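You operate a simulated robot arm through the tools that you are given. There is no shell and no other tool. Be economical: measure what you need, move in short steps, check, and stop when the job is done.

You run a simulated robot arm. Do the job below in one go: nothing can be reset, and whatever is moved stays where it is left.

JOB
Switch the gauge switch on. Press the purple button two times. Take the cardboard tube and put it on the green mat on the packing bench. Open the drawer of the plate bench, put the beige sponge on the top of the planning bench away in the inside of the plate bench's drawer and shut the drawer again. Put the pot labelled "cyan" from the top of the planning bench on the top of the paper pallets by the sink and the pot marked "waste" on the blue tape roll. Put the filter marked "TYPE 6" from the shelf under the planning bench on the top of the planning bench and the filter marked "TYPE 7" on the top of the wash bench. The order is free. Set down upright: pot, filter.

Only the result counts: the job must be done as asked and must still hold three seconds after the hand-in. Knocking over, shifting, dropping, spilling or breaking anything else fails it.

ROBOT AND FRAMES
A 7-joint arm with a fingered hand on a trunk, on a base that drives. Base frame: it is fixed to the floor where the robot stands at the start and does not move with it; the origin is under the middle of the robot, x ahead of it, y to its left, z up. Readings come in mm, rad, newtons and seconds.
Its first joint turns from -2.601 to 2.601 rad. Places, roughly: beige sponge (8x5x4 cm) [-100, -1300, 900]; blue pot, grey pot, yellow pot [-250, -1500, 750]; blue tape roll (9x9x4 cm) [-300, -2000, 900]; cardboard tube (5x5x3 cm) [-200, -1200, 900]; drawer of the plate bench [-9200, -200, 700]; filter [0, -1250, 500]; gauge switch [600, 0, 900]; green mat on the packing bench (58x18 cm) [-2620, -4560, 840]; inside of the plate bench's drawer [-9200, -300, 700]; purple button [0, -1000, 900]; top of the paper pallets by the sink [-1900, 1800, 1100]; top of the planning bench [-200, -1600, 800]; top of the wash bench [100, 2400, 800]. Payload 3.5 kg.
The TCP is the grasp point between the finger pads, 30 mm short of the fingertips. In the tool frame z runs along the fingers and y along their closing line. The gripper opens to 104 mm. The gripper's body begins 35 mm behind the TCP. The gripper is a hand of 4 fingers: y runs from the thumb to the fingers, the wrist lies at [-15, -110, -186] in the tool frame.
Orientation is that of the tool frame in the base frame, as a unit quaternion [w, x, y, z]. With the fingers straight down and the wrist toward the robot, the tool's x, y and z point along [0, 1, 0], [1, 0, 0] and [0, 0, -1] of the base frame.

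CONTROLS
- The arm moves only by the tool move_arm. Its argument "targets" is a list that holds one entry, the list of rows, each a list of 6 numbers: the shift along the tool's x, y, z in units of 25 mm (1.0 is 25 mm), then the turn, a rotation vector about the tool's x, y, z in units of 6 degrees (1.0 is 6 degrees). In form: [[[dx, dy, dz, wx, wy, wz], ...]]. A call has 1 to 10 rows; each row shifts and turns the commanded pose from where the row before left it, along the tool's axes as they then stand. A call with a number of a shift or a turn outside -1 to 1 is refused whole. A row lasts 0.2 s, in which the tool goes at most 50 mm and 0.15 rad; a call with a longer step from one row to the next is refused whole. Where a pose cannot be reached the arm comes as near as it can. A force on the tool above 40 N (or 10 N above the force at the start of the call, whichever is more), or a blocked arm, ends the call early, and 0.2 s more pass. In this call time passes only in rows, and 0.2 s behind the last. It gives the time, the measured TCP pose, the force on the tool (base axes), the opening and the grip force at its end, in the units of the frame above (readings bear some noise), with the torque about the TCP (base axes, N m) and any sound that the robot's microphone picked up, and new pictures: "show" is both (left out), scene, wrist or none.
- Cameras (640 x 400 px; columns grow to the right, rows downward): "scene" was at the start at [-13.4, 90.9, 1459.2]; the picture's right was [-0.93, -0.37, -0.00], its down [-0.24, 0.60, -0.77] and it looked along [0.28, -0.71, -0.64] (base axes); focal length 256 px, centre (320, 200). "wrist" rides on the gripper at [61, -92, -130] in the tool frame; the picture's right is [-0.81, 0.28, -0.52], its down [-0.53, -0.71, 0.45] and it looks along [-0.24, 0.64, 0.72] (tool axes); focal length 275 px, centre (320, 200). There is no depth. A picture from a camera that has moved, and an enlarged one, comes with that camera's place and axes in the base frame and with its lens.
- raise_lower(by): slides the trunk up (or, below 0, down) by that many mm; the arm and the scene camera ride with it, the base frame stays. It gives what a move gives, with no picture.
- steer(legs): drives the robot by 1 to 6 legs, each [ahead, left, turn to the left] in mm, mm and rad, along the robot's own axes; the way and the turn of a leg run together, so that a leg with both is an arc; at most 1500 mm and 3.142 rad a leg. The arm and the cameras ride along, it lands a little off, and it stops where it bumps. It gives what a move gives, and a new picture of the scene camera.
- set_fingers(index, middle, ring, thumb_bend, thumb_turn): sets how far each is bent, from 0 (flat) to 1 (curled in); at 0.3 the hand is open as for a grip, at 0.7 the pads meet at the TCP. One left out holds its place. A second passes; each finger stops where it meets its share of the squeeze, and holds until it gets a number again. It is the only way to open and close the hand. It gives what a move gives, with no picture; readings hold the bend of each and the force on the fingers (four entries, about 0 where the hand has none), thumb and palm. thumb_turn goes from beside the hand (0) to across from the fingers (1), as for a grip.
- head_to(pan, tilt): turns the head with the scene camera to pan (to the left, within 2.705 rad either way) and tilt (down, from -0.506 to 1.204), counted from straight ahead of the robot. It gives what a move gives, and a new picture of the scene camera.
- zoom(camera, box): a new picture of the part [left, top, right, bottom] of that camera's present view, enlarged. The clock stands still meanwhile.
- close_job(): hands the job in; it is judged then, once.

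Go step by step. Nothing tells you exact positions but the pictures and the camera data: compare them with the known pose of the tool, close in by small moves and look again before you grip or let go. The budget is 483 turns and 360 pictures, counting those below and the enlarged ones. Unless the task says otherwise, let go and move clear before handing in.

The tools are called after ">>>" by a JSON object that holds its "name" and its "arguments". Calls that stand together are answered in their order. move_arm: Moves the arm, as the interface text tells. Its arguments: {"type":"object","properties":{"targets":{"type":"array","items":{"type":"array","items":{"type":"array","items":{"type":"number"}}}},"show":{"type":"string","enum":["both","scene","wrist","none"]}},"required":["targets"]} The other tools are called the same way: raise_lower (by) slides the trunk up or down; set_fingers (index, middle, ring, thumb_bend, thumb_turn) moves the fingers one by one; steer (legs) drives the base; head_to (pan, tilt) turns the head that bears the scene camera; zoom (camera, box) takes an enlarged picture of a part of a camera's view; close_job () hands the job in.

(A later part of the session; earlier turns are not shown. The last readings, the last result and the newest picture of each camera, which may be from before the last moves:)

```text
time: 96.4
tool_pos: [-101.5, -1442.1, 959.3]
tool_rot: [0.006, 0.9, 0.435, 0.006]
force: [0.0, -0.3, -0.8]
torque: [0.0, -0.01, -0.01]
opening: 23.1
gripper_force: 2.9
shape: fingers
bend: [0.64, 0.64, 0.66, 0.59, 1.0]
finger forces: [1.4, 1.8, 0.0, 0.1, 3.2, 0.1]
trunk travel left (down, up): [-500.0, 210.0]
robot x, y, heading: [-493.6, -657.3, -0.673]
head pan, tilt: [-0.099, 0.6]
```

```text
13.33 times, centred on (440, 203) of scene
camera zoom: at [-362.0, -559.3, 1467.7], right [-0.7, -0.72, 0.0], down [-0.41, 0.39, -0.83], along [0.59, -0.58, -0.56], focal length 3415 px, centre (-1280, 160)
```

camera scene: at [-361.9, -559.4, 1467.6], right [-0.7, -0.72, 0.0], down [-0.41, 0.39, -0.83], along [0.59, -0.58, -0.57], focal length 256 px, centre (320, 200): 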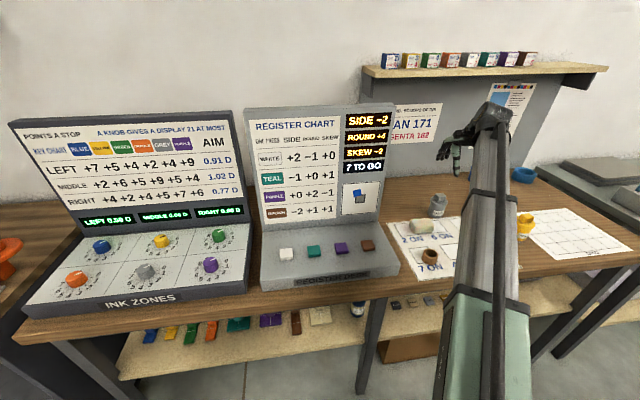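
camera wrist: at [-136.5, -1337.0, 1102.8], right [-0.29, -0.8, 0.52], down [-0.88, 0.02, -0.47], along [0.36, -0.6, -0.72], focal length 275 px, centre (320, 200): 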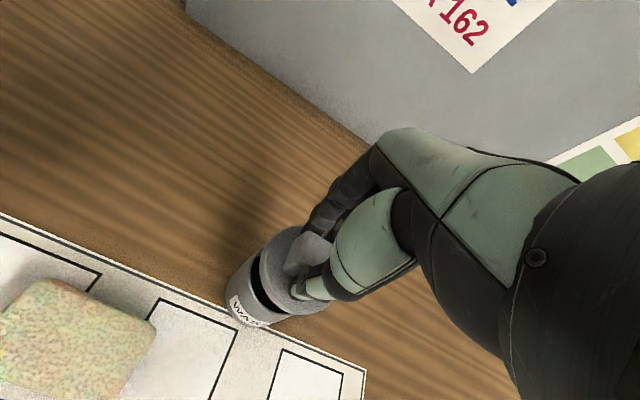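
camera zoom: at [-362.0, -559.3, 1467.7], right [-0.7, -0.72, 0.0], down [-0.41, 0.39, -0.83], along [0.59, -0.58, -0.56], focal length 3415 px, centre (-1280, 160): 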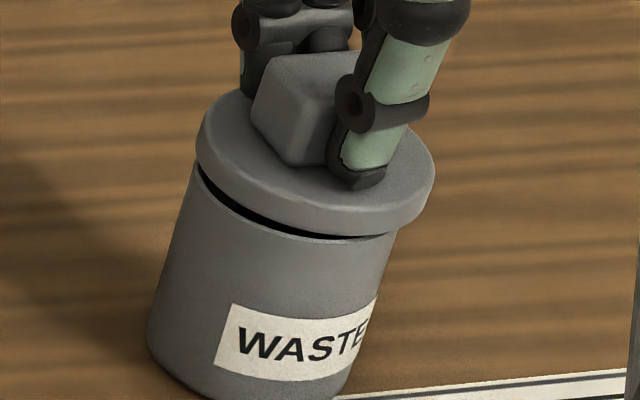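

The lid is about 5 mm too far right (−x in the tool). I'll shift it left and lower it onto the rim.

>>> {"name": "move_arm", "arguments": {"targets": [[[0.2, 0, 0, 0, 0, 0], [0, 0, 0.12, 0, 0, 0]]], "show": "none"}}

>>> {"name": "zoom", "arguments": {"camera": "scene", "box": [416, 188, 464, 218]}}

>>> {"name": "zoom", "arguments": {"camera": "wrist", "box": [200, 190, 360, 290]}}

```text
time: 97.0
tool_pos: [-98.1, -1438.4, 956.8]
tool_rot: [0.006, 0.9, 0.436, 0.006]
force: [-0.3, -0.7, -0.2]
torque: [0.0, 0.0, -0.01]
opening: 23.3
gripper_force: 3.1
shape: fingers
bend: [0.64, 0.64, 0.66, 0.59, 1.0]
finger forces: [1.3, 1.8, 0.1, 0.0, 3.2, 0.1]
trunk travel left (down, up): [-500.0, 210.0]
robot x, y, heading: [-496.1, -657.9, -0.667]
head pan, tilt: [-0.099, 0.6]
```

```text
13.33 times, centred on (440, 203) of scene
camera zoom: at [-362.0, -559.2, 1467.6], right [-0.7, -0.72, 0.0], down [-0.41, 0.39, -0.83], along [0.59, -0.58, -0.56], focal length 3415 px, centre (-1280, 160)
```

zoom: 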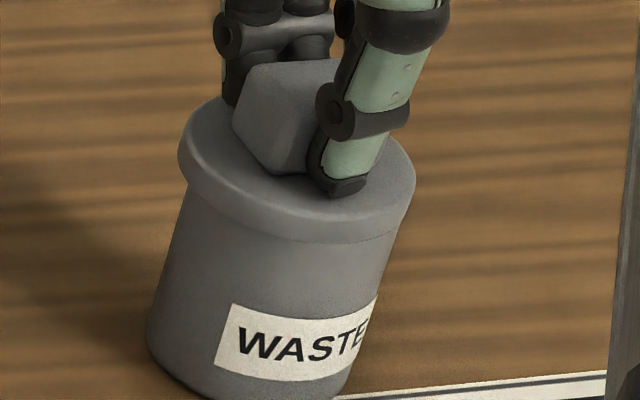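

```text
4.00 times, centred on (280, 240) of wrist
camera zoom: at [-133.6, -1333.0, 1087.4], right [-0.29, -0.8, 0.52], down [-0.88, 0.02, -0.47], along [0.36, -0.6, -0.72], focal length 1101 px, centre (480, 40)
```

zoom: 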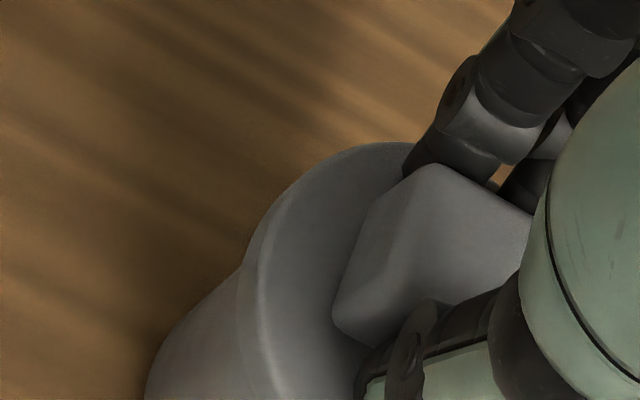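

Now it looks like a properly closed lid. Lowering onto the rim with light pressure.

>>> {"name": "move_arm", "arguments": {"targets": [[[0, 0, 0.12, 0, 0, 0], [0, 0, 0.12, 0, 0, 0], [0, 0, 0.12, 0, 0, 0]]], "show": "none"}}

>>> {"name": "zoom", "arguments": {"camera": "scene", "box": [416, 188, 464, 218]}}

```text
time: 97.8
tool_pos: [-97.5, -1440.4, 950.6]
tool_rot: [0.006, 0.9, 0.435, 0.006]
force: [0.6, 0.1, 11.0]
torque: [0.16, 0.14, 0.02]
opening: 23.0
gripper_force: 7.1
shape: fingers
bend: [0.64, 0.64, 0.66, 0.59, 1.0]
finger forces: [1.6, 2.2, 0.0, 0.0, 10.6, 0.0]
trunk travel left (down, up): [-500.0, 210.0]
robot x, y, heading: [-495.0, -656.0, -0.67]
head pan, tilt: [-0.099, 0.6]
```

```text
13.33 times, centred on (440, 203) of scene
camera zoom: at [-362.5, -558.1, 1467.9], right [-0.7, -0.72, 0.0], down [-0.4, 0.39, -0.83], along [0.59, -0.58, -0.56], focal length 3415 px, centre (-1280, 160)
```

zoom: 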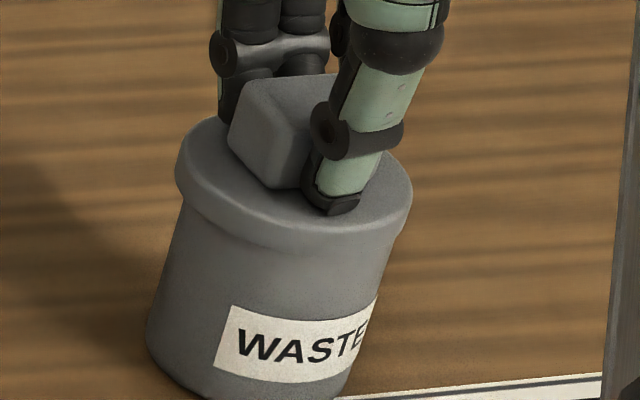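

Seated and even. I'll press a bit harder to try to snap it shut.

>>> {"name": "move_arm", "arguments": {"targets": [[[0, 0, 0.12, 0, 0, 0], [0, 0, 0.12, 0, 0, 0], [0, 0, 0.12, 0, 0, 0]]], "show": "none"}}

>>> {"name": "set_fingers", "arguments": {"index": 0.45, "middle": 0.45, "ring": 0.45, "thumb_bend": 0.45}}

>>> {"name": "move_arm", "arguments": {"targets": [[[0, 0, -1, 0, 0, 0], [0, 0, -1, 0, 0, 0], [0, 0, -1, 0, 0, 0], [0, 0, -1, 0, 0, 0]]], "show": "wrist"}}

>>> {"name": "zoom", "arguments": {"camera": "scene", "box": [416, 178, 464, 208]}}

```text
time: 98.4
tool_pos: [-96.7, -1439.0, 950.2]
tool_rot: [0.01, 0.901, 0.435, 0.007]
force: [0.7, 0.1, 21.1]
torque: [0.4, 0.36, 0.01]
opening: 23.2
gripper_force: 12.5
shape: fingers
bend: [0.64, 0.64, 0.66, 0.6, 1.0]
finger forces: [1.8, 2.0, 0.0, 0.0, 21.8, 0.1]
trunk travel left (down, up): [-500.0, 210.0]
robot x, y, heading: [-492.5, -656.7, -0.673]
head pan, tilt: [-0.099, 0.6]
stopped in row 3: the force on the tool passed its limit at 43 N (the readings are from after the stop); the commanded pose is now the measured one
```

```text
time: 99.4
tool_pos: [-97.5, -1439.5, 949.4]
tool_rot: [0.01, 0.9, 0.435, 0.007]
force: [2.2, 1.0, 21.6]
torque: [0.46, 0.52, -0.04]
opening: 63.0
gripper_force: 9.7
shape: fingers
bend: [0.45, 0.45, 0.45, 0.47, 0.99]
finger forces: [0.1, 0.0, 0.0, 0.1, 20.1, 0.0]
trunk travel left (down, up): [-500.0, 210.0]
robot x, y, heading: [-496.9, -658.9, -0.671]
head pan, tilt: [-0.099, 0.6]
```

```text
time: 100.4
tool_pos: [-100.7, -1438.1, 1046.7]
tool_rot: [0.008, 0.9, 0.436, 0.005]
force: [-0.3, 0.1, 0.6]
torque: [0.01, -0.01, -0.01]
opening: 64.5
gripper_force: 0.0
shape: fingers
bend: [0.45, 0.45, 0.45, 0.45, 0.99]
finger forces: [0.0, 0.0, 0.0, 0.0, 0.0, 0.0]
trunk travel left (down, up): [-500.0, 210.0]
robot x, y, heading: [-495.7, -659.1, -0.672]
head pan, tilt: [-0.099, 0.6]
heard: snap
camera wrist: at [-136.5, -1332.5, 1176.1], right [-0.3, -0.8, 0.52], down [-0.88, 0.02, -0.47], along [0.37, -0.6, -0.71], focal length 275 px, centre (320, 200)
```

wrist: 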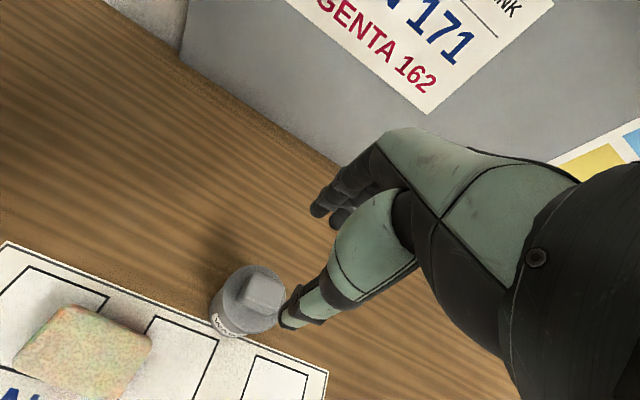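

```text
13.33 times, centred on (440, 193) of scene
camera zoom: at [-362.1, -559.1, 1467.6], right [-0.7, -0.72, 0.0], down [-0.4, 0.39, -0.83], along [0.59, -0.58, -0.56], focal length 3415 px, centre (-1280, 293)
```

zoom: 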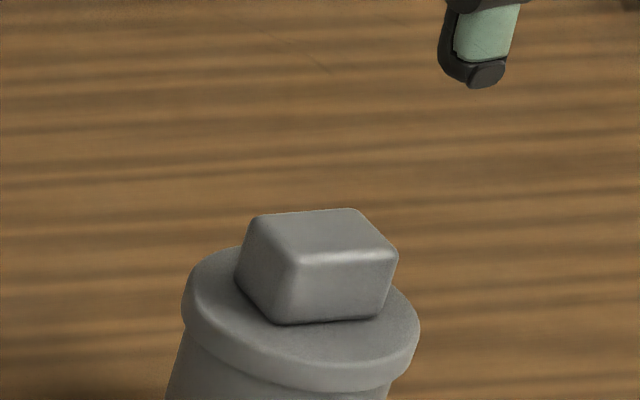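

The lid snapped back into place, so the pot is as before. Pots must be held by the body below the lid, so I'll back off and reorient the hand to a 45° side grasp with a horizontal closing line.

>>> {"name": "move_arm", "arguments": {"targets": [[[0, -1, -0.4, 0, 0, 0], [0, -1, -0.4, 0, 0, 0], [0, -1, 0, 0, 0, 0], [0, -1, 0, 0, 0, 0], [0, -1, 0, 0, 0, 0], [0, -1, 0, 0, 0, 0], [0, 0, 0, 0, 0, 1], [0, 0, 0, 0, 0, 1], [0, 0, 0, 0, 0, 1], [0, 0, 0, 0, 0, 1]]], "show": "none"}}

>>> {"name": "move_arm", "arguments": {"targets": [[[0, 0, 0, 0, 0, 1], [0, 0, 0, 0, 0, 1], [0, 0, 0, 0, 0, 1], [0, 0, 0, 0, 0, 1], [0, 0, 0, 0, 0, 1], [0, 0, 0, 0, 0, 1], [0, 0, 0, 0, 0, 1], [0, 0, 0, 0, 0, 1], [0, 0, 0, 0, 0, 1], [0, 0, 0, 0, 0, 1]]], "show": "scene"}}

```text
time: 102.6
tool_pos: [-216.3, -1344.8, 1064.7]
tool_rot: [0.007, 0.971, 0.238, 0.009]
force: [0.1, 0.9, -0.4]
torque: [0.0, 0.03, 0.0]
opening: 64.5
gripper_force: 0.1
shape: fingers
bend: [0.45, 0.45, 0.45, 0.45, 0.99]
finger forces: [0.0, 0.1, 0.1, 0.0, 0.1, 0.0]
trunk travel left (down, up): [-500.0, 210.0]
robot x, y, heading: [-494.3, -654.2, -0.666]
head pan, tilt: [-0.099, 0.6]
```

```text
time: 104.8
tool_pos: [-217.9, -1345.0, 1064.5]
tool_rot: [0.002, 0.96, -0.28, 0.01]
force: [0.3, 0.1, -0.5]
torque: [-0.04, 0.03, 0.03]
opening: 64.5
gripper_force: 0.0
shape: fingers
bend: [0.45, 0.45, 0.45, 0.45, 0.99]
finger forces: [0.0, 0.1, 0.0, 0.0, 0.0, 0.1]
trunk travel left (down, up): [-500.0, 210.0]
robot x, y, heading: [-497.9, -662.9, -0.676]
head pan, tilt: [-0.099, 0.6]
camera scene: at [-362.0, -559.3, 1467.6], right [-0.7, -0.72, 0.0], down [-0.41, 0.39, -0.83], along [0.59, -0.58, -0.56], focal length 256 px, centre (320, 200)
```

scene: 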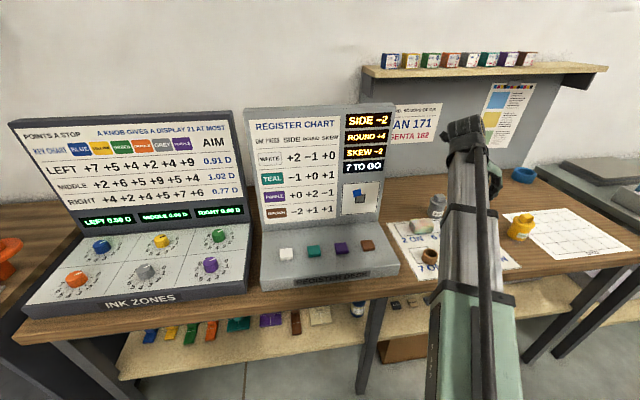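

Now pitching the hand to point forward-down.

>>> {"name": "move_arm", "arguments": {"targets": [[[0, 0, 0, 0, 0, 1], [0, 0, 0, 0, 1, 0], [0, 0, 0, 0, 1, 0], [0, 0, 0, 0, 1, 0], [0, 0, 0, 0, 1, 0], [0, 0, 0, 0, 1, 0], [0, 0, 0, 0, 1, 0], [0, 0, 0, 0, 1, 0]]], "show": "both"}}

>>> {"name": "zoom", "arguments": {"camera": "scene", "box": [400, 110, 560, 210]}}

```text
time: 106.6
tool_pos: [-217.3, -1344.9, 1065.7]
tool_rot: [0.12, 0.877, -0.306, 0.35]
force: [0.1, -1.0, 0.5]
torque: [-0.01, -0.02, 0.02]
opening: 64.6
gripper_force: 0.0
shape: fingers
bend: [0.45, 0.45, 0.45, 0.45, 0.99]
finger forces: [0.1, 0.0, 0.0, 0.1, 0.0, 0.0]
trunk travel left (down, up): [-500.0, 210.0]
robot x, y, heading: [-496.5, -659.5, -0.671]
head pan, tilt: [-0.099, 0.6]
camera scene: at [-362.0, -559.2, 1467.7], right [-0.7, -0.72, 0.0], down [-0.41, 0.39, -0.83], along [0.59, -0.58, -0.56], focal length 256 px, centre (320, 200)
camera wrist: at [-196.4, -1246.5, 1203.3], right [-0.91, 0.37, -0.18], down [0.39, 0.61, -0.69], along [-0.15, -0.7, -0.7], focal length 275 px, centre (320, 200)
```

scene: 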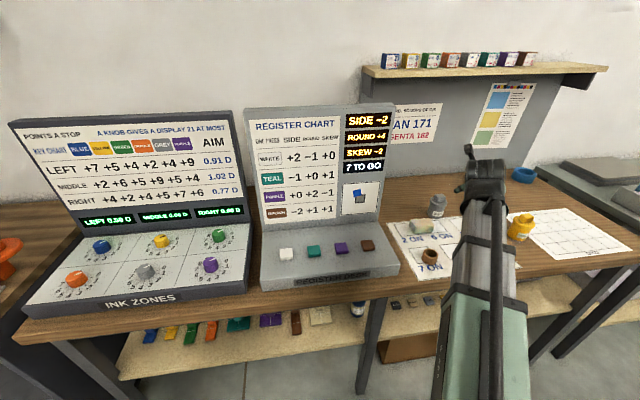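
wrist: 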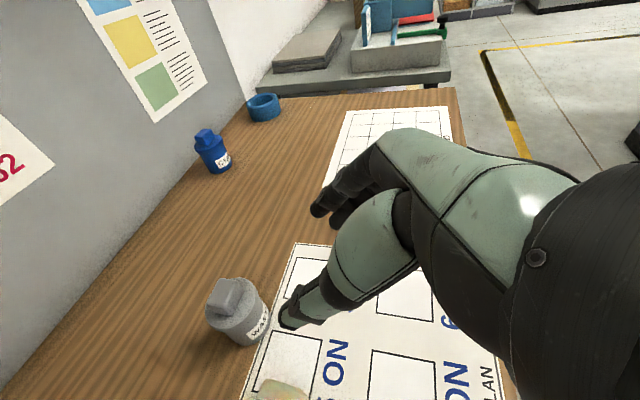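

```text
4.00 times, centred on (480, 160) of scene
camera zoom: at [-362.0, -559.2, 1467.7], right [-0.7, -0.72, 0.0], down [-0.41, 0.39, -0.83], along [0.59, -0.58, -0.56], focal length 1024 px, centre (-320, 360)
```

zoom: 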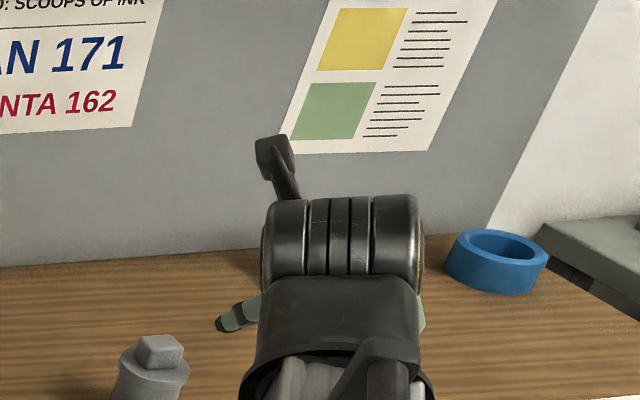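

The wrist view is excellent and the tool axes are as planned. I'll open the hand and move to a pre-approach point 100 mm short of the pot.

>>> {"name": "set_fingers", "arguments": {"index": 0.3, "middle": 0.3, "ring": 0.3, "thumb_bend": 0.3}}

>>> {"name": "move_arm", "arguments": {"targets": [[[-0.126, 0.013, 0.884, 0, 0, 0], [-0.126, 0.013, 0.884, 0, 0, 0], [-0.126, 0.013, 0.884, 0, 0, 0], [-0.126, 0.013, 0.884, 0, 0, 0], [-0.126, 0.013, 0.884, 0, 0, 0]]], "show": "wrist"}}

>>> {"name": "zoom", "arguments": {"camera": "scene", "box": [400, 140, 528, 220]}}

```text
time: 107.6
tool_pos: [-217.9, -1344.2, 1064.8]
tool_rot: [0.119, 0.878, -0.306, 0.349]
force: [-0.6, -0.8, 0.1]
torque: [0.0, -0.03, 0.01]
opening: 102.7
gripper_force: 0.1
shape: fingers
bend: [0.3, 0.3, 0.3, 0.3, 0.98]
finger forces: [0.0, 0.0, 0.1, 0.1, 0.0, 0.1]
trunk travel left (down, up): [-500.0, 210.0]
robot x, y, heading: [-494.8, -658.0, -0.67]
head pan, tilt: [-0.099, 0.6]
```

```text
time: 108.8
tool_pos: [-168.0, -1387.4, 971.9]
tool_rot: [0.119, 0.878, -0.305, 0.349]
force: [-0.4, 0.6, -0.2]
torque: [0.0, -0.03, -0.01]
opening: 102.7
gripper_force: 0.1
shape: fingers
bend: [0.3, 0.3, 0.3, 0.3, 0.98]
finger forces: [0.0, 0.0, 0.0, 0.0, 0.0, 0.0]
trunk travel left (down, up): [-500.0, 210.0]
robot x, y, heading: [-496.3, -656.5, -0.671]
head pan, tilt: [-0.099, 0.6]
camera wrist: at [-146.5, -1288.8, 1111.0], right [-0.91, 0.37, -0.18], down [0.39, 0.61, -0.69], along [-0.15, -0.7, -0.7], focal length 275 px, centre (320, 200)
```

wrist: 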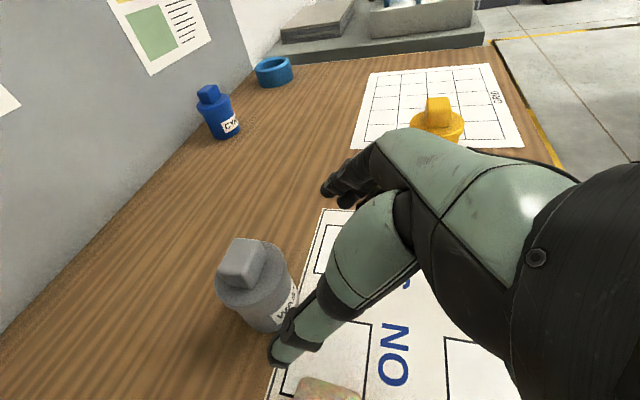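

```text
5.00 times, centred on (464, 180) of scene
camera zoom: at [-362.0, -559.3, 1467.7], right [-0.7, -0.72, 0.0], down [-0.41, 0.39, -0.83], along [0.59, -0.58, -0.56], focal length 1281 px, centre (-400, 300)
```

zoom: 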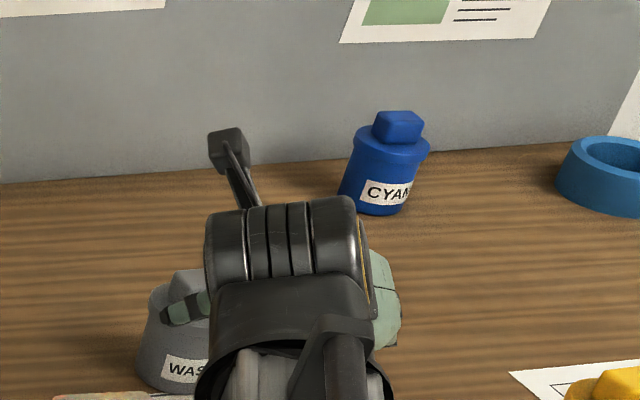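

The target projects within a few mm of the pot body. Advancing along the finger direction with a small leftward correction.

>>> {"name": "move_arm", "arguments": {"targets": [[[0, -0.06, 0.9, 0, 0, 0], [0, -0.06, 0.9, 0, 0, 0], [0, 0, 0.8, 0, 0, 0]]], "show": "wrist"}}

>>> {"name": "zoom", "arguments": {"camera": "scene", "box": [410, 150, 506, 210]}}

```text
time: 109.6
tool_pos: [-127.9, -1413.5, 924.4]
tool_rot: [0.121, 0.877, -0.307, 0.349]
force: [-1.3, -1.2, 0.3]
torque: [0.01, -0.01, 0.0]
opening: 102.9
gripper_force: 0.0
shape: fingers
bend: [0.3, 0.3, 0.3, 0.3, 0.98]
finger forces: [0.0, 0.0, 0.0, 0.0, 0.0, 0.1]
trunk travel left (down, up): [-500.0, 210.0]
robot x, y, heading: [-497.9, -658.7, -0.672]
head pan, tilt: [-0.099, 0.6]
camera wrist: at [-108.1, -1314.0, 1063.9], right [-0.91, 0.37, -0.18], down [0.39, 0.61, -0.69], along [-0.15, -0.7, -0.7], focal length 275 px, centre (320, 200)
```

wrist: 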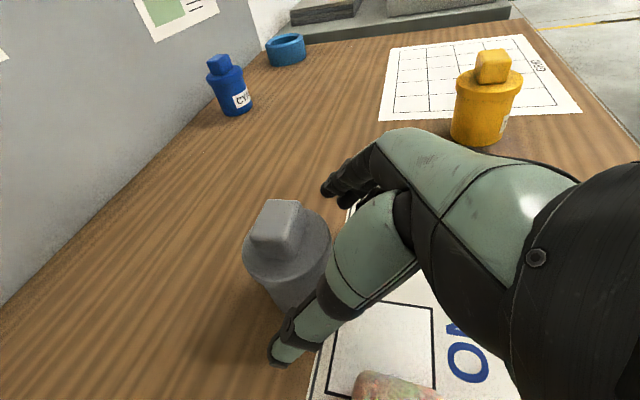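

```text
6.67 times, centred on (458, 180) of scene
camera zoom: at [-362.0, -559.3, 1467.7], right [-0.7, -0.72, 0.0], down [-0.41, 0.39, -0.83], along [0.59, -0.58, -0.56], focal length 1708 px, centre (-600, 333)
```

zoom: 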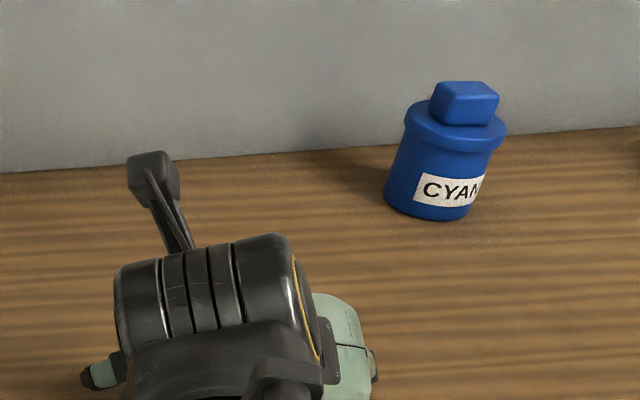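

On line. Advancing the last 28 mm.

>>> {"name": "move_arm", "arguments": {"targets": [[[-0.06, 0, 0.5, 0, 0, 0], [-0.06, 0, 0.4, 0, 0, 0], [0, 0, 0.2, 0, 0, 0]]], "show": "wrist"}}

>>> {"name": "zoom", "arguments": {"camera": "scene", "box": [400, 170, 480, 220]}}

>>> {"name": "zoom", "arguments": {"camera": "wrist", "box": [220, 170, 420, 295]}}

```text
time: 110.4
tool_pos: [-116.4, -1422.7, 904.6]
tool_rot: [0.12, 0.878, -0.306, 0.348]
force: [0.0, 0.0, 0.1]
torque: [0.0, 0.01, 0.0]
opening: 102.8
gripper_force: 0.1
shape: fingers
bend: [0.3, 0.3, 0.3, 0.3, 0.98]
finger forces: [0.0, 0.0, 0.0, 0.1, 0.0, 0.0]
trunk travel left (down, up): [-500.0, 210.0]
robot x, y, heading: [-496.2, -660.1, -0.668]
head pan, tilt: [-0.099, 0.6]
camera wrist: at [-94.8, -1323.3, 1042.7], right [-0.91, 0.37, -0.18], down [0.39, 0.61, -0.69], along [-0.15, -0.7, -0.7], focal length 275 px, centre (320, 200)
```

wrist: 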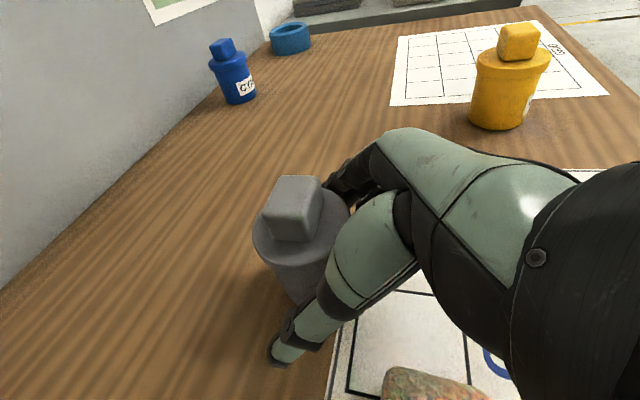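

```text
8.00 times, centred on (440, 195) of scene
camera zoom: at [-362.0, -559.2, 1467.6], right [-0.7, -0.72, 0.0], down [-0.41, 0.39, -0.83], along [0.59, -0.58, -0.56], focal length 2049 px, centre (-640, 240)
```

zoom: 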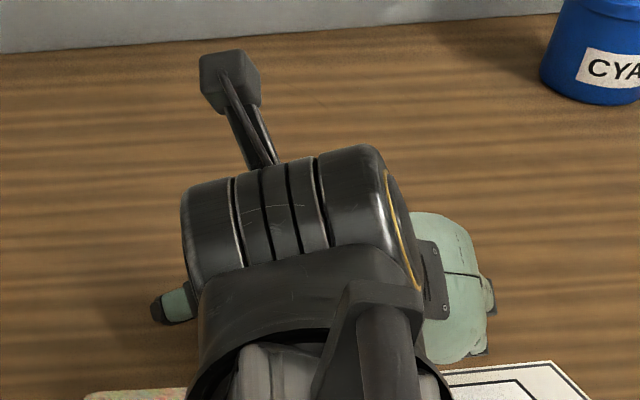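

```text
3.20 times, centred on (320, 232) of wrist
camera zoom: at [-94.8, -1323.3, 1042.7], right [-0.91, 0.37, -0.18], down [0.39, 0.61, -0.69], along [-0.15, -0.7, -0.7], focal length 881 px, centre (320, 96)
```

zoom: 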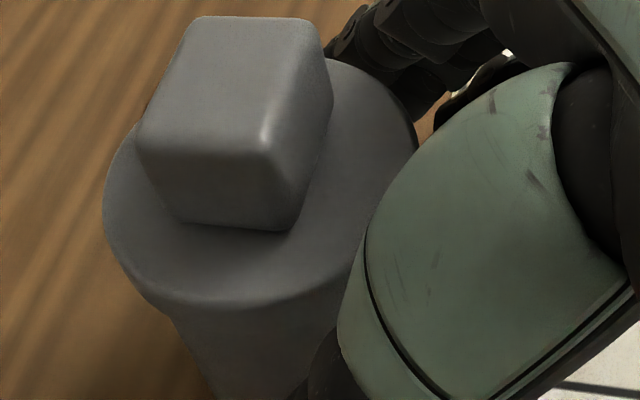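

The fingertips just reach the pot's axis depth, so I'll go 6 mm further horizontally and then close step by step.

>>> {"name": "move_arm", "arguments": {"targets": [[[0.17, 0, 0.165, 0, 0, 0]]], "show": "none"}}

>>> {"name": "set_fingers", "arguments": {"index": 0.48, "middle": 0.48, "ring": 0.48, "thumb_bend": 0.46}}

>>> {"name": "zoom", "arguments": {"camera": "wrist", "box": [220, 170, 420, 295]}}

```text
time: 110.8
tool_pos: [-112.2, -1426.0, 904.9]
tool_rot: [0.119, 0.878, -0.307, 0.348]
force: [0.6, 0.9, -0.7]
torque: [0.01, -0.03, 0.0]
opening: 102.8
gripper_force: 0.0
shape: fingers
bend: [0.3, 0.3, 0.3, 0.3, 0.98]
finger forces: [0.0, 0.0, 0.0, 0.0, 0.1, 0.0]
trunk travel left (down, up): [-500.0, 210.0]
robot x, y, heading: [-498.9, -660.0, -0.673]
head pan, tilt: [-0.099, 0.6]
```

```text
time: 111.8
tool_pos: [-111.7, -1426.2, 904.1]
tool_rot: [0.12, 0.878, -0.307, 0.348]
force: [-2.1, -1.3, -0.3]
torque: [-0.04, 0.02, -0.02]
opening: 62.0
gripper_force: 1.3
shape: fingers
bend: [0.47, 0.47, 0.48, 0.46, 0.99]
finger forces: [1.4, 0.7, 0.0, 0.1, 0.0, 0.1]
trunk travel left (down, up): [-500.0, 210.0]
robot x, y, heading: [-493.7, -658.3, -0.667]
head pan, tilt: [-0.099, 0.6]
```

```text
3.20 times, centred on (320, 232) of wrist
camera zoom: at [-90.7, -1327.0, 1042.6], right [-0.91, 0.37, -0.18], down [0.39, 0.61, -0.69], along [-0.15, -0.7, -0.7], focal length 881 px, centre (320, 96)
```

zoom: 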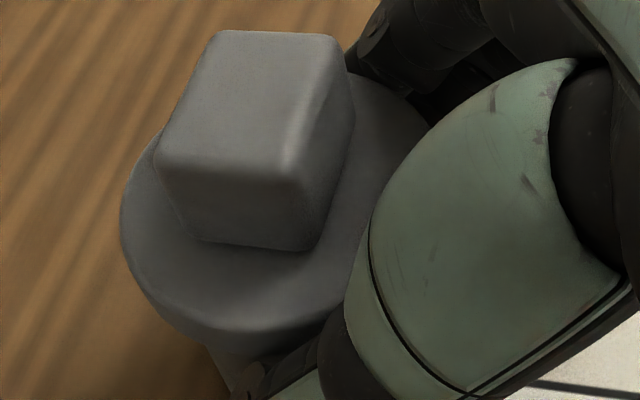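

Fingers are lightly touching. I'll bring the thumb in, then tighten gradually.

>>> {"name": "set_fingers", "arguments": {"thumb_bend": 0.54}}

>>> {"name": "set_fingers", "arguments": {"index": 0.56, "middle": 0.6, "ring": 0.62, "thumb_bend": 0.58}}

>>> {"name": "zoom", "arguments": {"camera": "wrist", "box": [220, 170, 420, 295]}}

```text
time: 112.8
tool_pos: [-112.0, -1425.3, 904.2]
tool_rot: [0.12, 0.878, -0.305, 0.348]
force: [-1.0, -1.2, 0.2]
torque: [0.02, -0.04, 0.0]
opening: 53.4
gripper_force: 1.7
shape: fingers
bend: [0.47, 0.47, 0.48, 0.53, 1.0]
finger forces: [1.7, 0.8, 0.1, 0.1, 1.3, 0.0]
trunk travel left (down, up): [-500.0, 210.0]
robot x, y, heading: [-494.4, -660.0, -0.672]
head pan, tilt: [-0.099, 0.6]
```

```text
time: 113.8
tool_pos: [-112.4, -1426.3, 904.1]
tool_rot: [0.119, 0.878, -0.306, 0.348]
force: [-0.4, 0.1, -1.2]
torque: [-0.08, 0.12, -0.01]
opening: 50.4
gripper_force: 9.9
shape: fingers
bend: [0.54, 0.55, 0.58, 0.5, 1.0]
finger forces: [2.5, 5.1, 2.9, 0.0, 9.0, 0.0]
trunk travel left (down, up): [-500.0, 210.0]
robot x, y, heading: [-497.5, -661.4, -0.673]
head pan, tilt: [-0.099, 0.6]
heard: snap
```

```text
3.20 times, centred on (320, 232) of wrist
camera zoom: at [-90.6, -1326.9, 1042.6], right [-0.91, 0.37, -0.18], down [0.39, 0.61, -0.69], along [-0.15, -0.7, -0.7], focal length 881 px, centre (320, 96)
```

zoom: 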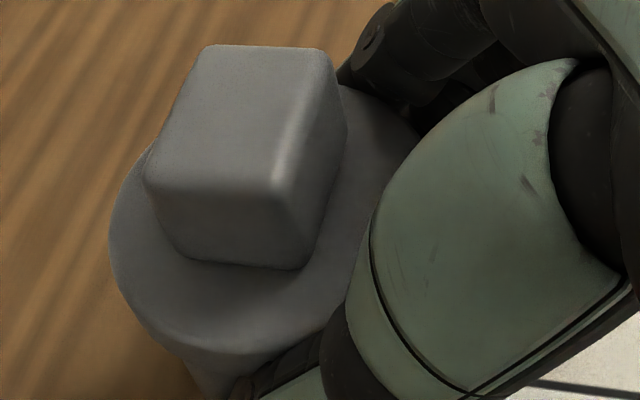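

Another snap, so the lid may be loose again, but the pot body is gripped. I'll lift slightly and look.

>>> {"name": "move_arm", "arguments": {"targets": [[[0.137, 0, -0.145, 0, 0, 0], [0.137, 0, -0.145, 0, 0, 0], [0.274, 0, -0.29, 0, 0, 0]]], "show": "wrist"}}

>>> {"name": "zoom", "arguments": {"camera": "wrist", "box": [220, 160, 380, 260]}}

```text
time: 114.6
tool_pos: [-112.4, -1425.9, 922.3]
tool_rot: [0.12, 0.877, -0.308, 0.348]
force: [0.2, -1.1, -5.5]
torque: [0.07, 0.08, 0.0]
opening: 50.8
gripper_force: 9.0
shape: fingers
bend: [0.54, 0.55, 0.58, 0.5, 1.0]
finger forces: [2.6, 4.1, 2.6, 0.0, 9.0, 0.0]
trunk travel left (down, up): [-500.0, 210.0]
robot x, y, heading: [-496.4, -658.8, -0.675]
head pan, tilt: [-0.099, 0.6]
camera wrist: at [-91.0, -1326.9, 1060.7], right [-0.91, 0.37, -0.18], down [0.38, 0.61, -0.69], along [-0.15, -0.7, -0.7], focal length 275 px, centre (320, 200)
```

wrist: 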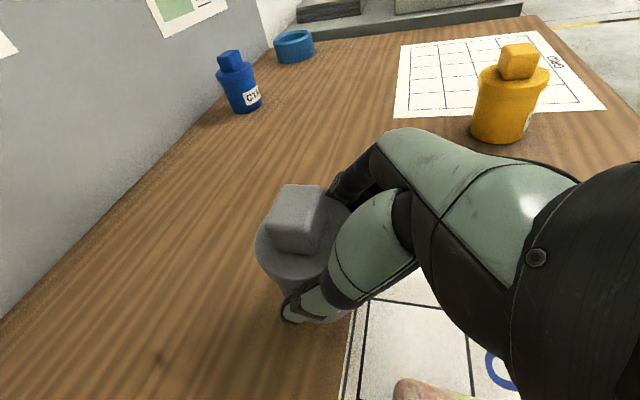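

```text
4.00 times, centred on (300, 210) of wrist
camera zoom: at [-91.0, -1326.9, 1060.7], right [-0.91, 0.37, -0.18], down [0.38, 0.61, -0.69], along [-0.15, -0.7, -0.7], focal length 1101 px, centre (400, 160)
```

zoom: 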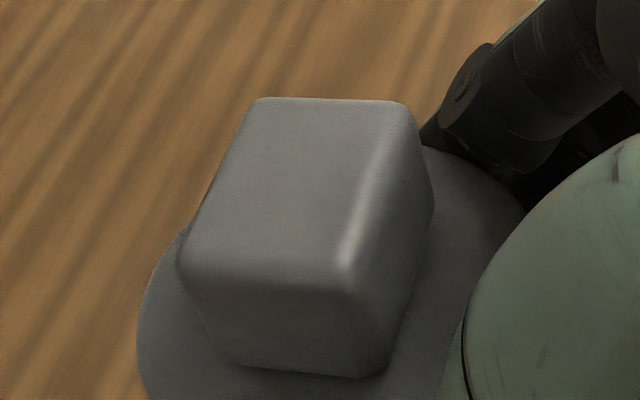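

The whole pot lifts (5.5 N) and the lid sits in place. I'll raise it about 110 mm to clear the other pots before moving along the bench.

>>> {"name": "move_arm", "arguments": {"targets": [[[0.687, 0, -0.7255, 0, 0, 0], [0.687, 0, -0.7255, 0, 0, 0], [0.687, 0, -0.7255, 0, 0, 0], [0.687, 0, -0.7255, 0, 0, 0], [0.34, 0, -0.36, 0, 0, 0]]], "show": "both"}}

```text
time: 115.8
tool_pos: [-114.1, -1427.8, 1037.0]
tool_rot: [0.119, 0.878, -0.307, 0.349]
force: [-0.1, 0.8, -6.3]
torque: [0.02, 0.06, 0.0]
opening: 50.8
gripper_force: 8.9
shape: fingers
bend: [0.54, 0.55, 0.58, 0.5, 1.0]
finger forces: [2.6, 4.0, 2.7, 0.0, 8.9, 0.0]
trunk travel left (down, up): [-500.0, 210.0]
robot x, y, heading: [-497.4, -661.8, -0.669]
head pan, tilt: [-0.099, 0.6]
camera scene: at [-361.8, -559.7, 1467.6], right [-0.7, -0.72, 0.0], down [-0.41, 0.39, -0.82], along [0.59, -0.58, -0.57], focal length 256 px, centre (320, 200)
camera wrist: at [-93.1, -1328.7, 1175.1], right [-0.91, 0.37, -0.18], down [0.39, 0.61, -0.69], along [-0.15, -0.7, -0.7], focal length 275 px, centre (320, 200)
```

scene: 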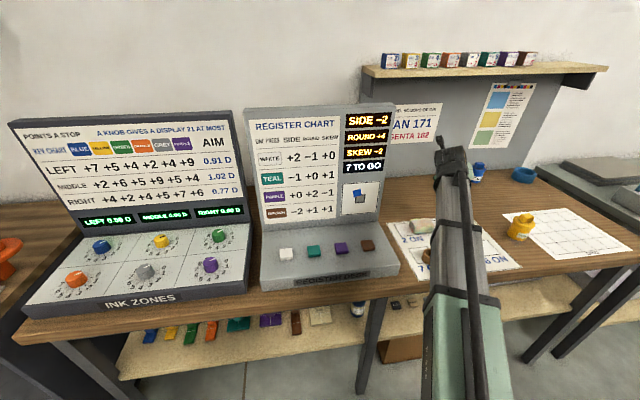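
wrist: 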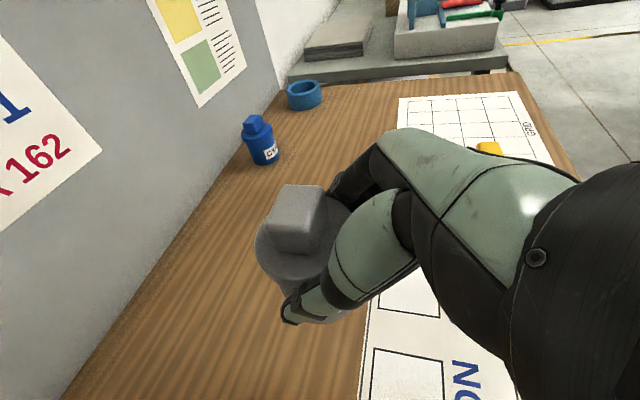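

The tape roll is at about (-263, -1997). Driving right along the bench by about 540 mm.

>>> {"name": "steer", "arguments": {"legs": [[0, -541, 0]]}}

>>> {"name": "zoom", "arguments": {"camera": "wrist", "box": [0, 0, 640, 400]}}

```text
time: 119.0
tool_pos: [-447.1, -1859.6, 1036.8]
tool_rot: [0.117, 0.88, -0.301, 0.349]
force: [0.3, -0.3, -4.9]
torque: [0.07, 0.09, 0.0]
opening: 50.9
gripper_force: 9.0
shape: fingers
bend: [0.54, 0.55, 0.58, 0.5, 1.0]
finger forces: [2.5, 4.0, 2.6, 0.0, 9.0, 0.0]
trunk travel left (down, up): [-500.0, 210.0]
robot x, y, heading: [-840.7, -1093.9, -0.655]
head pan, tilt: [-0.099, 0.6]
camera scene: at [-706.2, -995.2, 1467.7], right [-0.69, -0.73, 0.0], down [-0.41, 0.39, -0.82], along [0.6, -0.57, -0.57], focal length 256 px, centre (320, 200)
```

scene: 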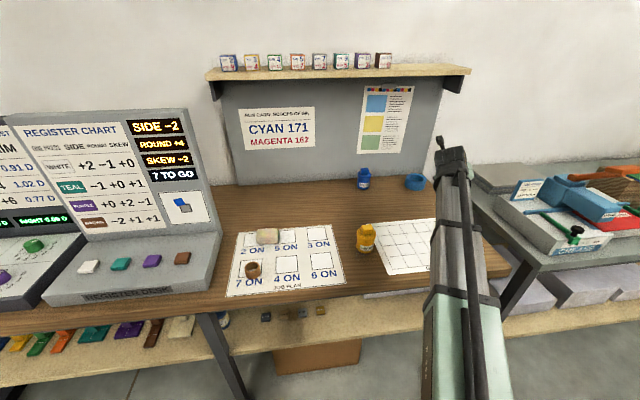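

```text
1.00 times, centred on (320, 200) of wrist (not enlarged: the box is as wide or as high as the picture)
camera zoom: at [-427.1, -1760.5, 1174.9], right [-0.92, 0.36, -0.18], down [0.38, 0.61, -0.69], along [-0.14, -0.7, -0.7], focal length 275 px, centre (320, 200)
```

zoom: 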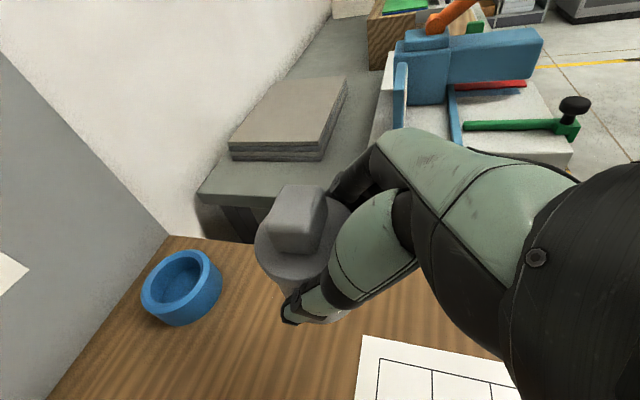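

Zooming in on the roll to measure its hole against the pot's base.

>>> {"name": "zoom", "arguments": {"camera": "wrist", "box": [120, 230, 248, 310]}}

>>> {"name": "zoom", "arguments": {"camera": "wrist", "box": [230, 160, 390, 260]}}

```text
5.00 times, centred on (184, 270) of wrist
camera zoom: at [-427.1, -1760.5, 1174.9], right [-0.92, 0.36, -0.18], down [0.38, 0.61, -0.69], along [-0.14, -0.7, -0.7], focal length 1376 px, centre (1000, -150)
```

zoom: 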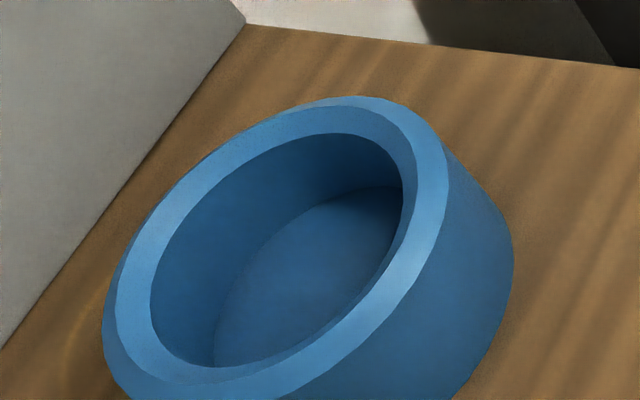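

```text
4.00 times, centred on (310, 210) of wrist
camera zoom: at [-427.1, -1760.5, 1174.9], right [-0.92, 0.36, -0.18], down [0.38, 0.61, -0.69], along [-0.14, -0.7, -0.7], focal length 1101 px, centre (360, 160)
```

zoom: 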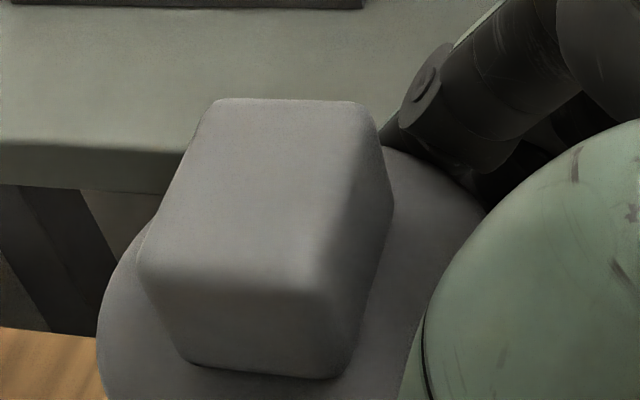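

The roll is a ring about 71 mm inside with a raised floor, so the 58 mm pot will sit in it. It is straight ahead by about 209 mm. I'll drive 90 mm ahead first.

>>> {"name": "steer", "arguments": {"legs": [[90, 0, 0]]}}

>>> {"name": "move_arm", "arguments": {"targets": [[[0.7, 0, 0.68, 0, 0, 0], [0.7, 0, 0.68, 0, 0, 0], [0.7, 0, 0.68, 0, 0, 0]]], "show": "wrist"}}

```text
time: 120.1
tool_pos: [-377.0, -1916.2, 1036.7]
tool_rot: [0.118, 0.879, -0.302, 0.349]
force: [0.0, -0.7, -5.2]
torque: [0.04, 0.09, -0.02]
opening: 50.9
gripper_force: 8.3
shape: fingers
bend: [0.54, 0.55, 0.59, 0.5, 1.0]
finger forces: [2.6, 4.0, 2.7, 0.0, 9.0, 0.0]
trunk travel left (down, up): [-500.0, 210.0]
robot x, y, heading: [-768.2, -1151.4, -0.661]
head pan, tilt: [-0.099, 0.6]
camera scene: at [-634.5, -1051.0, 1467.6], right [-0.69, -0.72, 0.0], down [-0.41, 0.39, -0.82], along [0.6, -0.57, -0.57], focal length 256 px, centre (320, 200)
```

scene: 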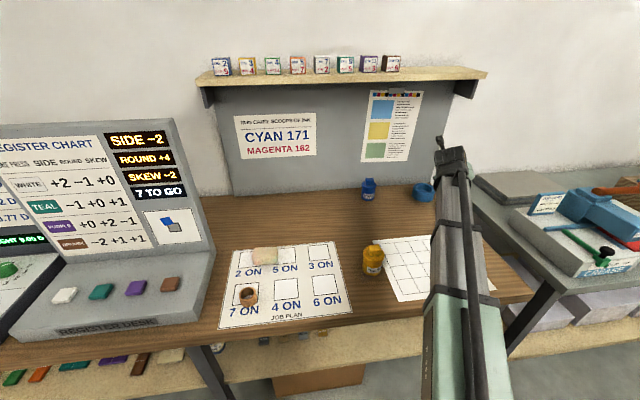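

```text
time: 120.9
tool_pos: [-318.6, -1960.0, 1037.6]
tool_rot: [0.117, 0.88, -0.302, 0.348]
force: [1.2, -0.6, -6.0]
torque: [0.01, 0.08, 0.01]
opening: 50.8
gripper_force: 9.5
shape: fingers
bend: [0.54, 0.55, 0.59, 0.5, 1.0]
finger forces: [2.6, 3.9, 2.7, 0.1, 9.0, 0.0]
trunk travel left (down, up): [-500.0, 210.0]
robot x, y, heading: [-767.3, -1153.0, -0.659]
head pan, tilt: [-0.099, 0.6]
camera wrist: at [-298.3, -1861.5, 1175.5], right [-0.91, 0.36, -0.18], down [0.38, 0.61, -0.69], along [-0.14, -0.7, -0.7], focal length 275 px, centre (320, 200)
```

wrist: 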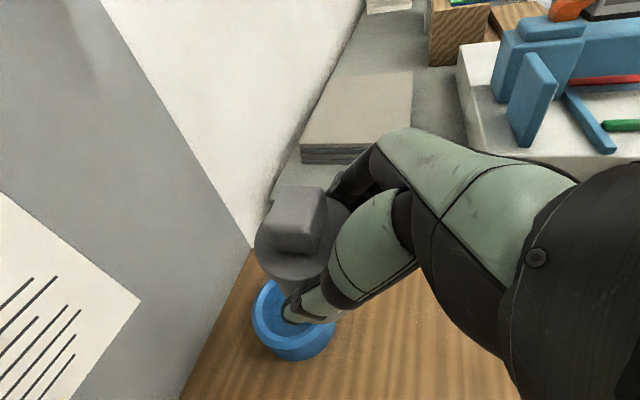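

The roll centre stays consistent at (-269, -1999). Moving the last 46 mm ahead and lowering to about 15 mm above the rim.

>>> {"name": "move_arm", "arguments": {"targets": [[[0.67, 0, 0.63, 0, 0, 0], [0.67, 0, 0.63, 0, 0, 0], [-0.687, 0, 0.7255, 0, 0, 0], [-0.687, 0, 0.7255, 0, 0, 0], [-0.6, 0, 0.63, 0, 0, 0]]], "show": "wrist"}}

>>> {"name": "zoom", "arguments": {"camera": "wrist", "box": [200, 180, 400, 305]}}

>>> {"name": "zoom", "arguments": {"camera": "scene", "box": [370, 150, 466, 210]}}

```text
time: 122.1
tool_pos: [-284.5, -1986.7, 962.6]
tool_rot: [0.118, 0.88, -0.301, 0.349]
force: [0.0, 0.0, -6.1]
torque: [0.05, 0.1, -0.01]
opening: 51.0
gripper_force: 9.0
shape: fingers
bend: [0.54, 0.55, 0.59, 0.5, 1.0]
finger forces: [2.7, 3.9, 2.9, 0.0, 8.9, 0.1]
trunk travel left (down, up): [-500.0, 210.0]
robot x, y, heading: [-764.6, -1150.2, -0.662]
head pan, tilt: [-0.099, 0.6]
camera wrist: at [-264.2, -1887.6, 1101.6], right [-0.91, 0.36, -0.18], down [0.38, 0.61, -0.69], along [-0.14, -0.7, -0.7], focal length 275 px, centre (320, 200)
```

wrist: 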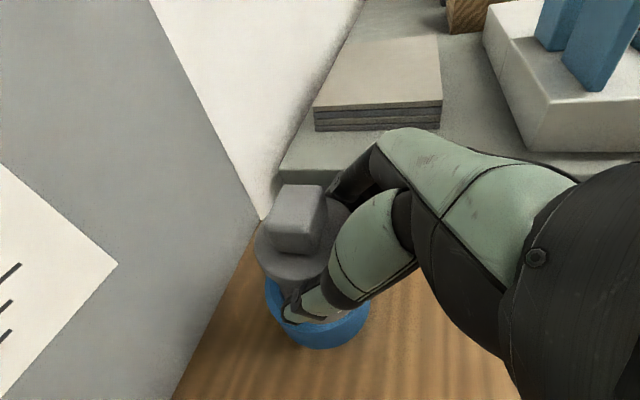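

```text
3.20 times, centred on (300, 242) of wrist
camera zoom: at [-264.2, -1887.6, 1101.6], right [-0.91, 0.36, -0.18], down [0.38, 0.61, -0.69], along [-0.14, -0.7, -0.7], focal length 881 px, centre (384, 64)
```

zoom: 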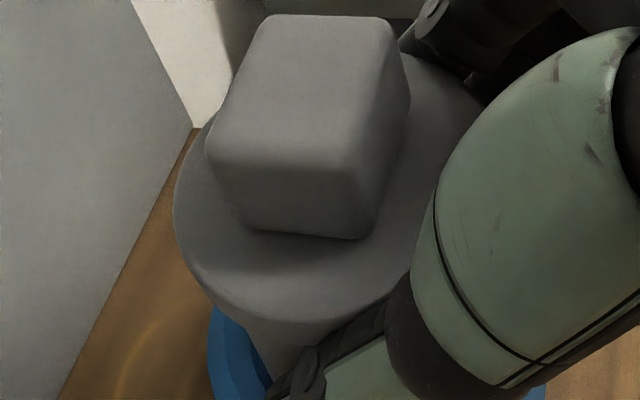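

```text
6.67 times, centred on (418, 180) of scene
camera zoom: at [-634.8, -1050.7, 1467.7], right [-0.69, -0.72, 0.0], down [-0.41, 0.39, -0.82], along [0.6, -0.57, -0.57], focal length 1708 px, centre (-333, 333)
```

zoom: 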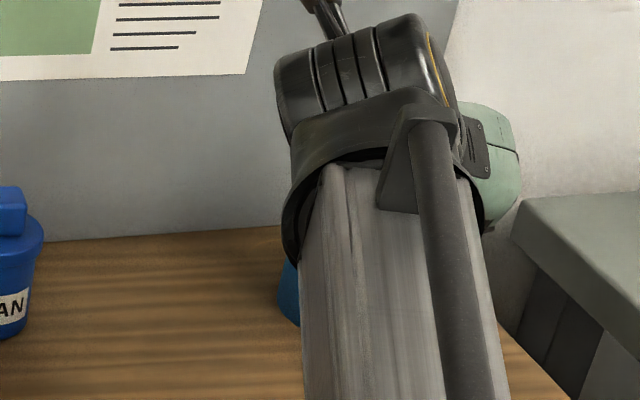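

I'll zoom on the visible part of the roll to check the alignment precisely.

>>> {"name": "zoom", "arguments": {"camera": "wrist", "box": [240, 260, 400, 360]}}

```text
4.00 times, centred on (320, 310) of wrist
camera zoom: at [-264.2, -1887.6, 1101.6], right [-0.91, 0.36, -0.18], down [0.38, 0.61, -0.69], along [-0.14, -0.7, -0.7], focal length 1101 px, centre (320, -240)
```

zoom: 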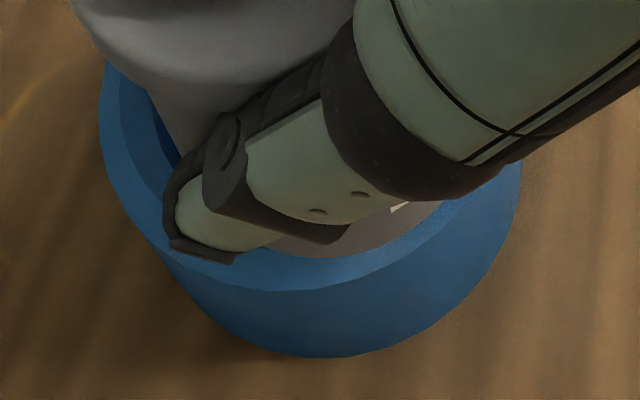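

Combining views, the roll centre is nearer (-266, -2007), so the pot must go about 11 mm further ahead and 3 mm right. Adjusting and rechecking.

>>> {"name": "move_arm", "arguments": {"targets": [[[0.32, 0.12, 0.3, 0, 0, 0], [-0.27, 0, 0.29, 0, 0, 0]]], "show": "none"}}

>>> {"name": "zoom", "arguments": {"camera": "wrist", "box": [240, 240, 400, 340]}}

>>> {"name": "head_to", "arguments": {"pan": 0.1, "tilt": 0.6}}

```text
time: 122.7
tool_pos: [-276.0, -1996.9, 953.0]
tool_rot: [0.117, 0.88, -0.301, 0.349]
force: [0.2, -0.2, -6.3]
torque: [0.01, 0.08, -0.01]
opening: 50.7
gripper_force: 8.8
shape: fingers
bend: [0.54, 0.55, 0.59, 0.5, 1.0]
finger forces: [2.6, 3.9, 2.6, 0.1, 8.8, 0.0]
trunk travel left (down, up): [-500.0, 210.0]
robot x, y, heading: [-764.8, -1149.1, -0.664]
head pan, tilt: [-0.099, 0.6]
```

```text
4.00 times, centred on (320, 290) of wrist
camera zoom: at [-256.2, -1898.8, 1091.8], right [-0.92, 0.36, -0.18], down [0.38, 0.61, -0.69], along [-0.14, -0.7, -0.7], focal length 1101 px, centre (320, -160)
```

zoom: 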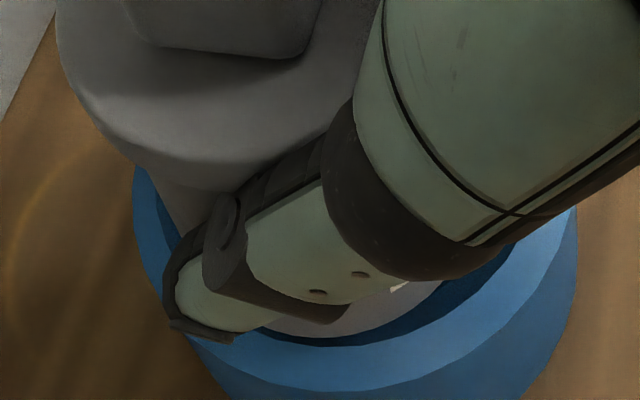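

```text
time: 123.5
tool_pos: [-278.4, -1997.5, 953.1]
tool_rot: [0.118, 0.879, -0.302, 0.349]
force: [0.2, -0.3, -5.5]
torque: [0.02, 0.11, 0.0]
opening: 51.1
gripper_force: 9.0
shape: fingers
bend: [0.54, 0.55, 0.59, 0.5, 1.0]
finger forces: [2.6, 3.9, 2.7, 0.0, 8.9, 0.0]
trunk travel left (down, up): [-500.0, 210.0]
robot x, y, heading: [-766.7, -1153.8, -0.663]
head pan, tilt: [0.099, 0.6]
camera scene: at [-624.1, -1036.8, 1467.6], right [-0.53, -0.85, 0.0], down [-0.48, 0.3, -0.82], along [0.7, -0.44, -0.57], focal length 256 px, centre (320, 200)
```

scene: 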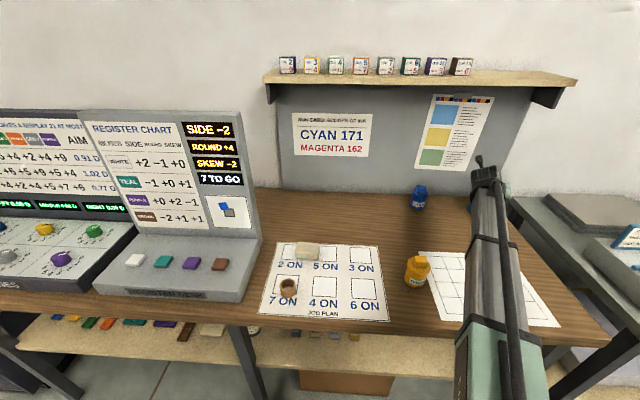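

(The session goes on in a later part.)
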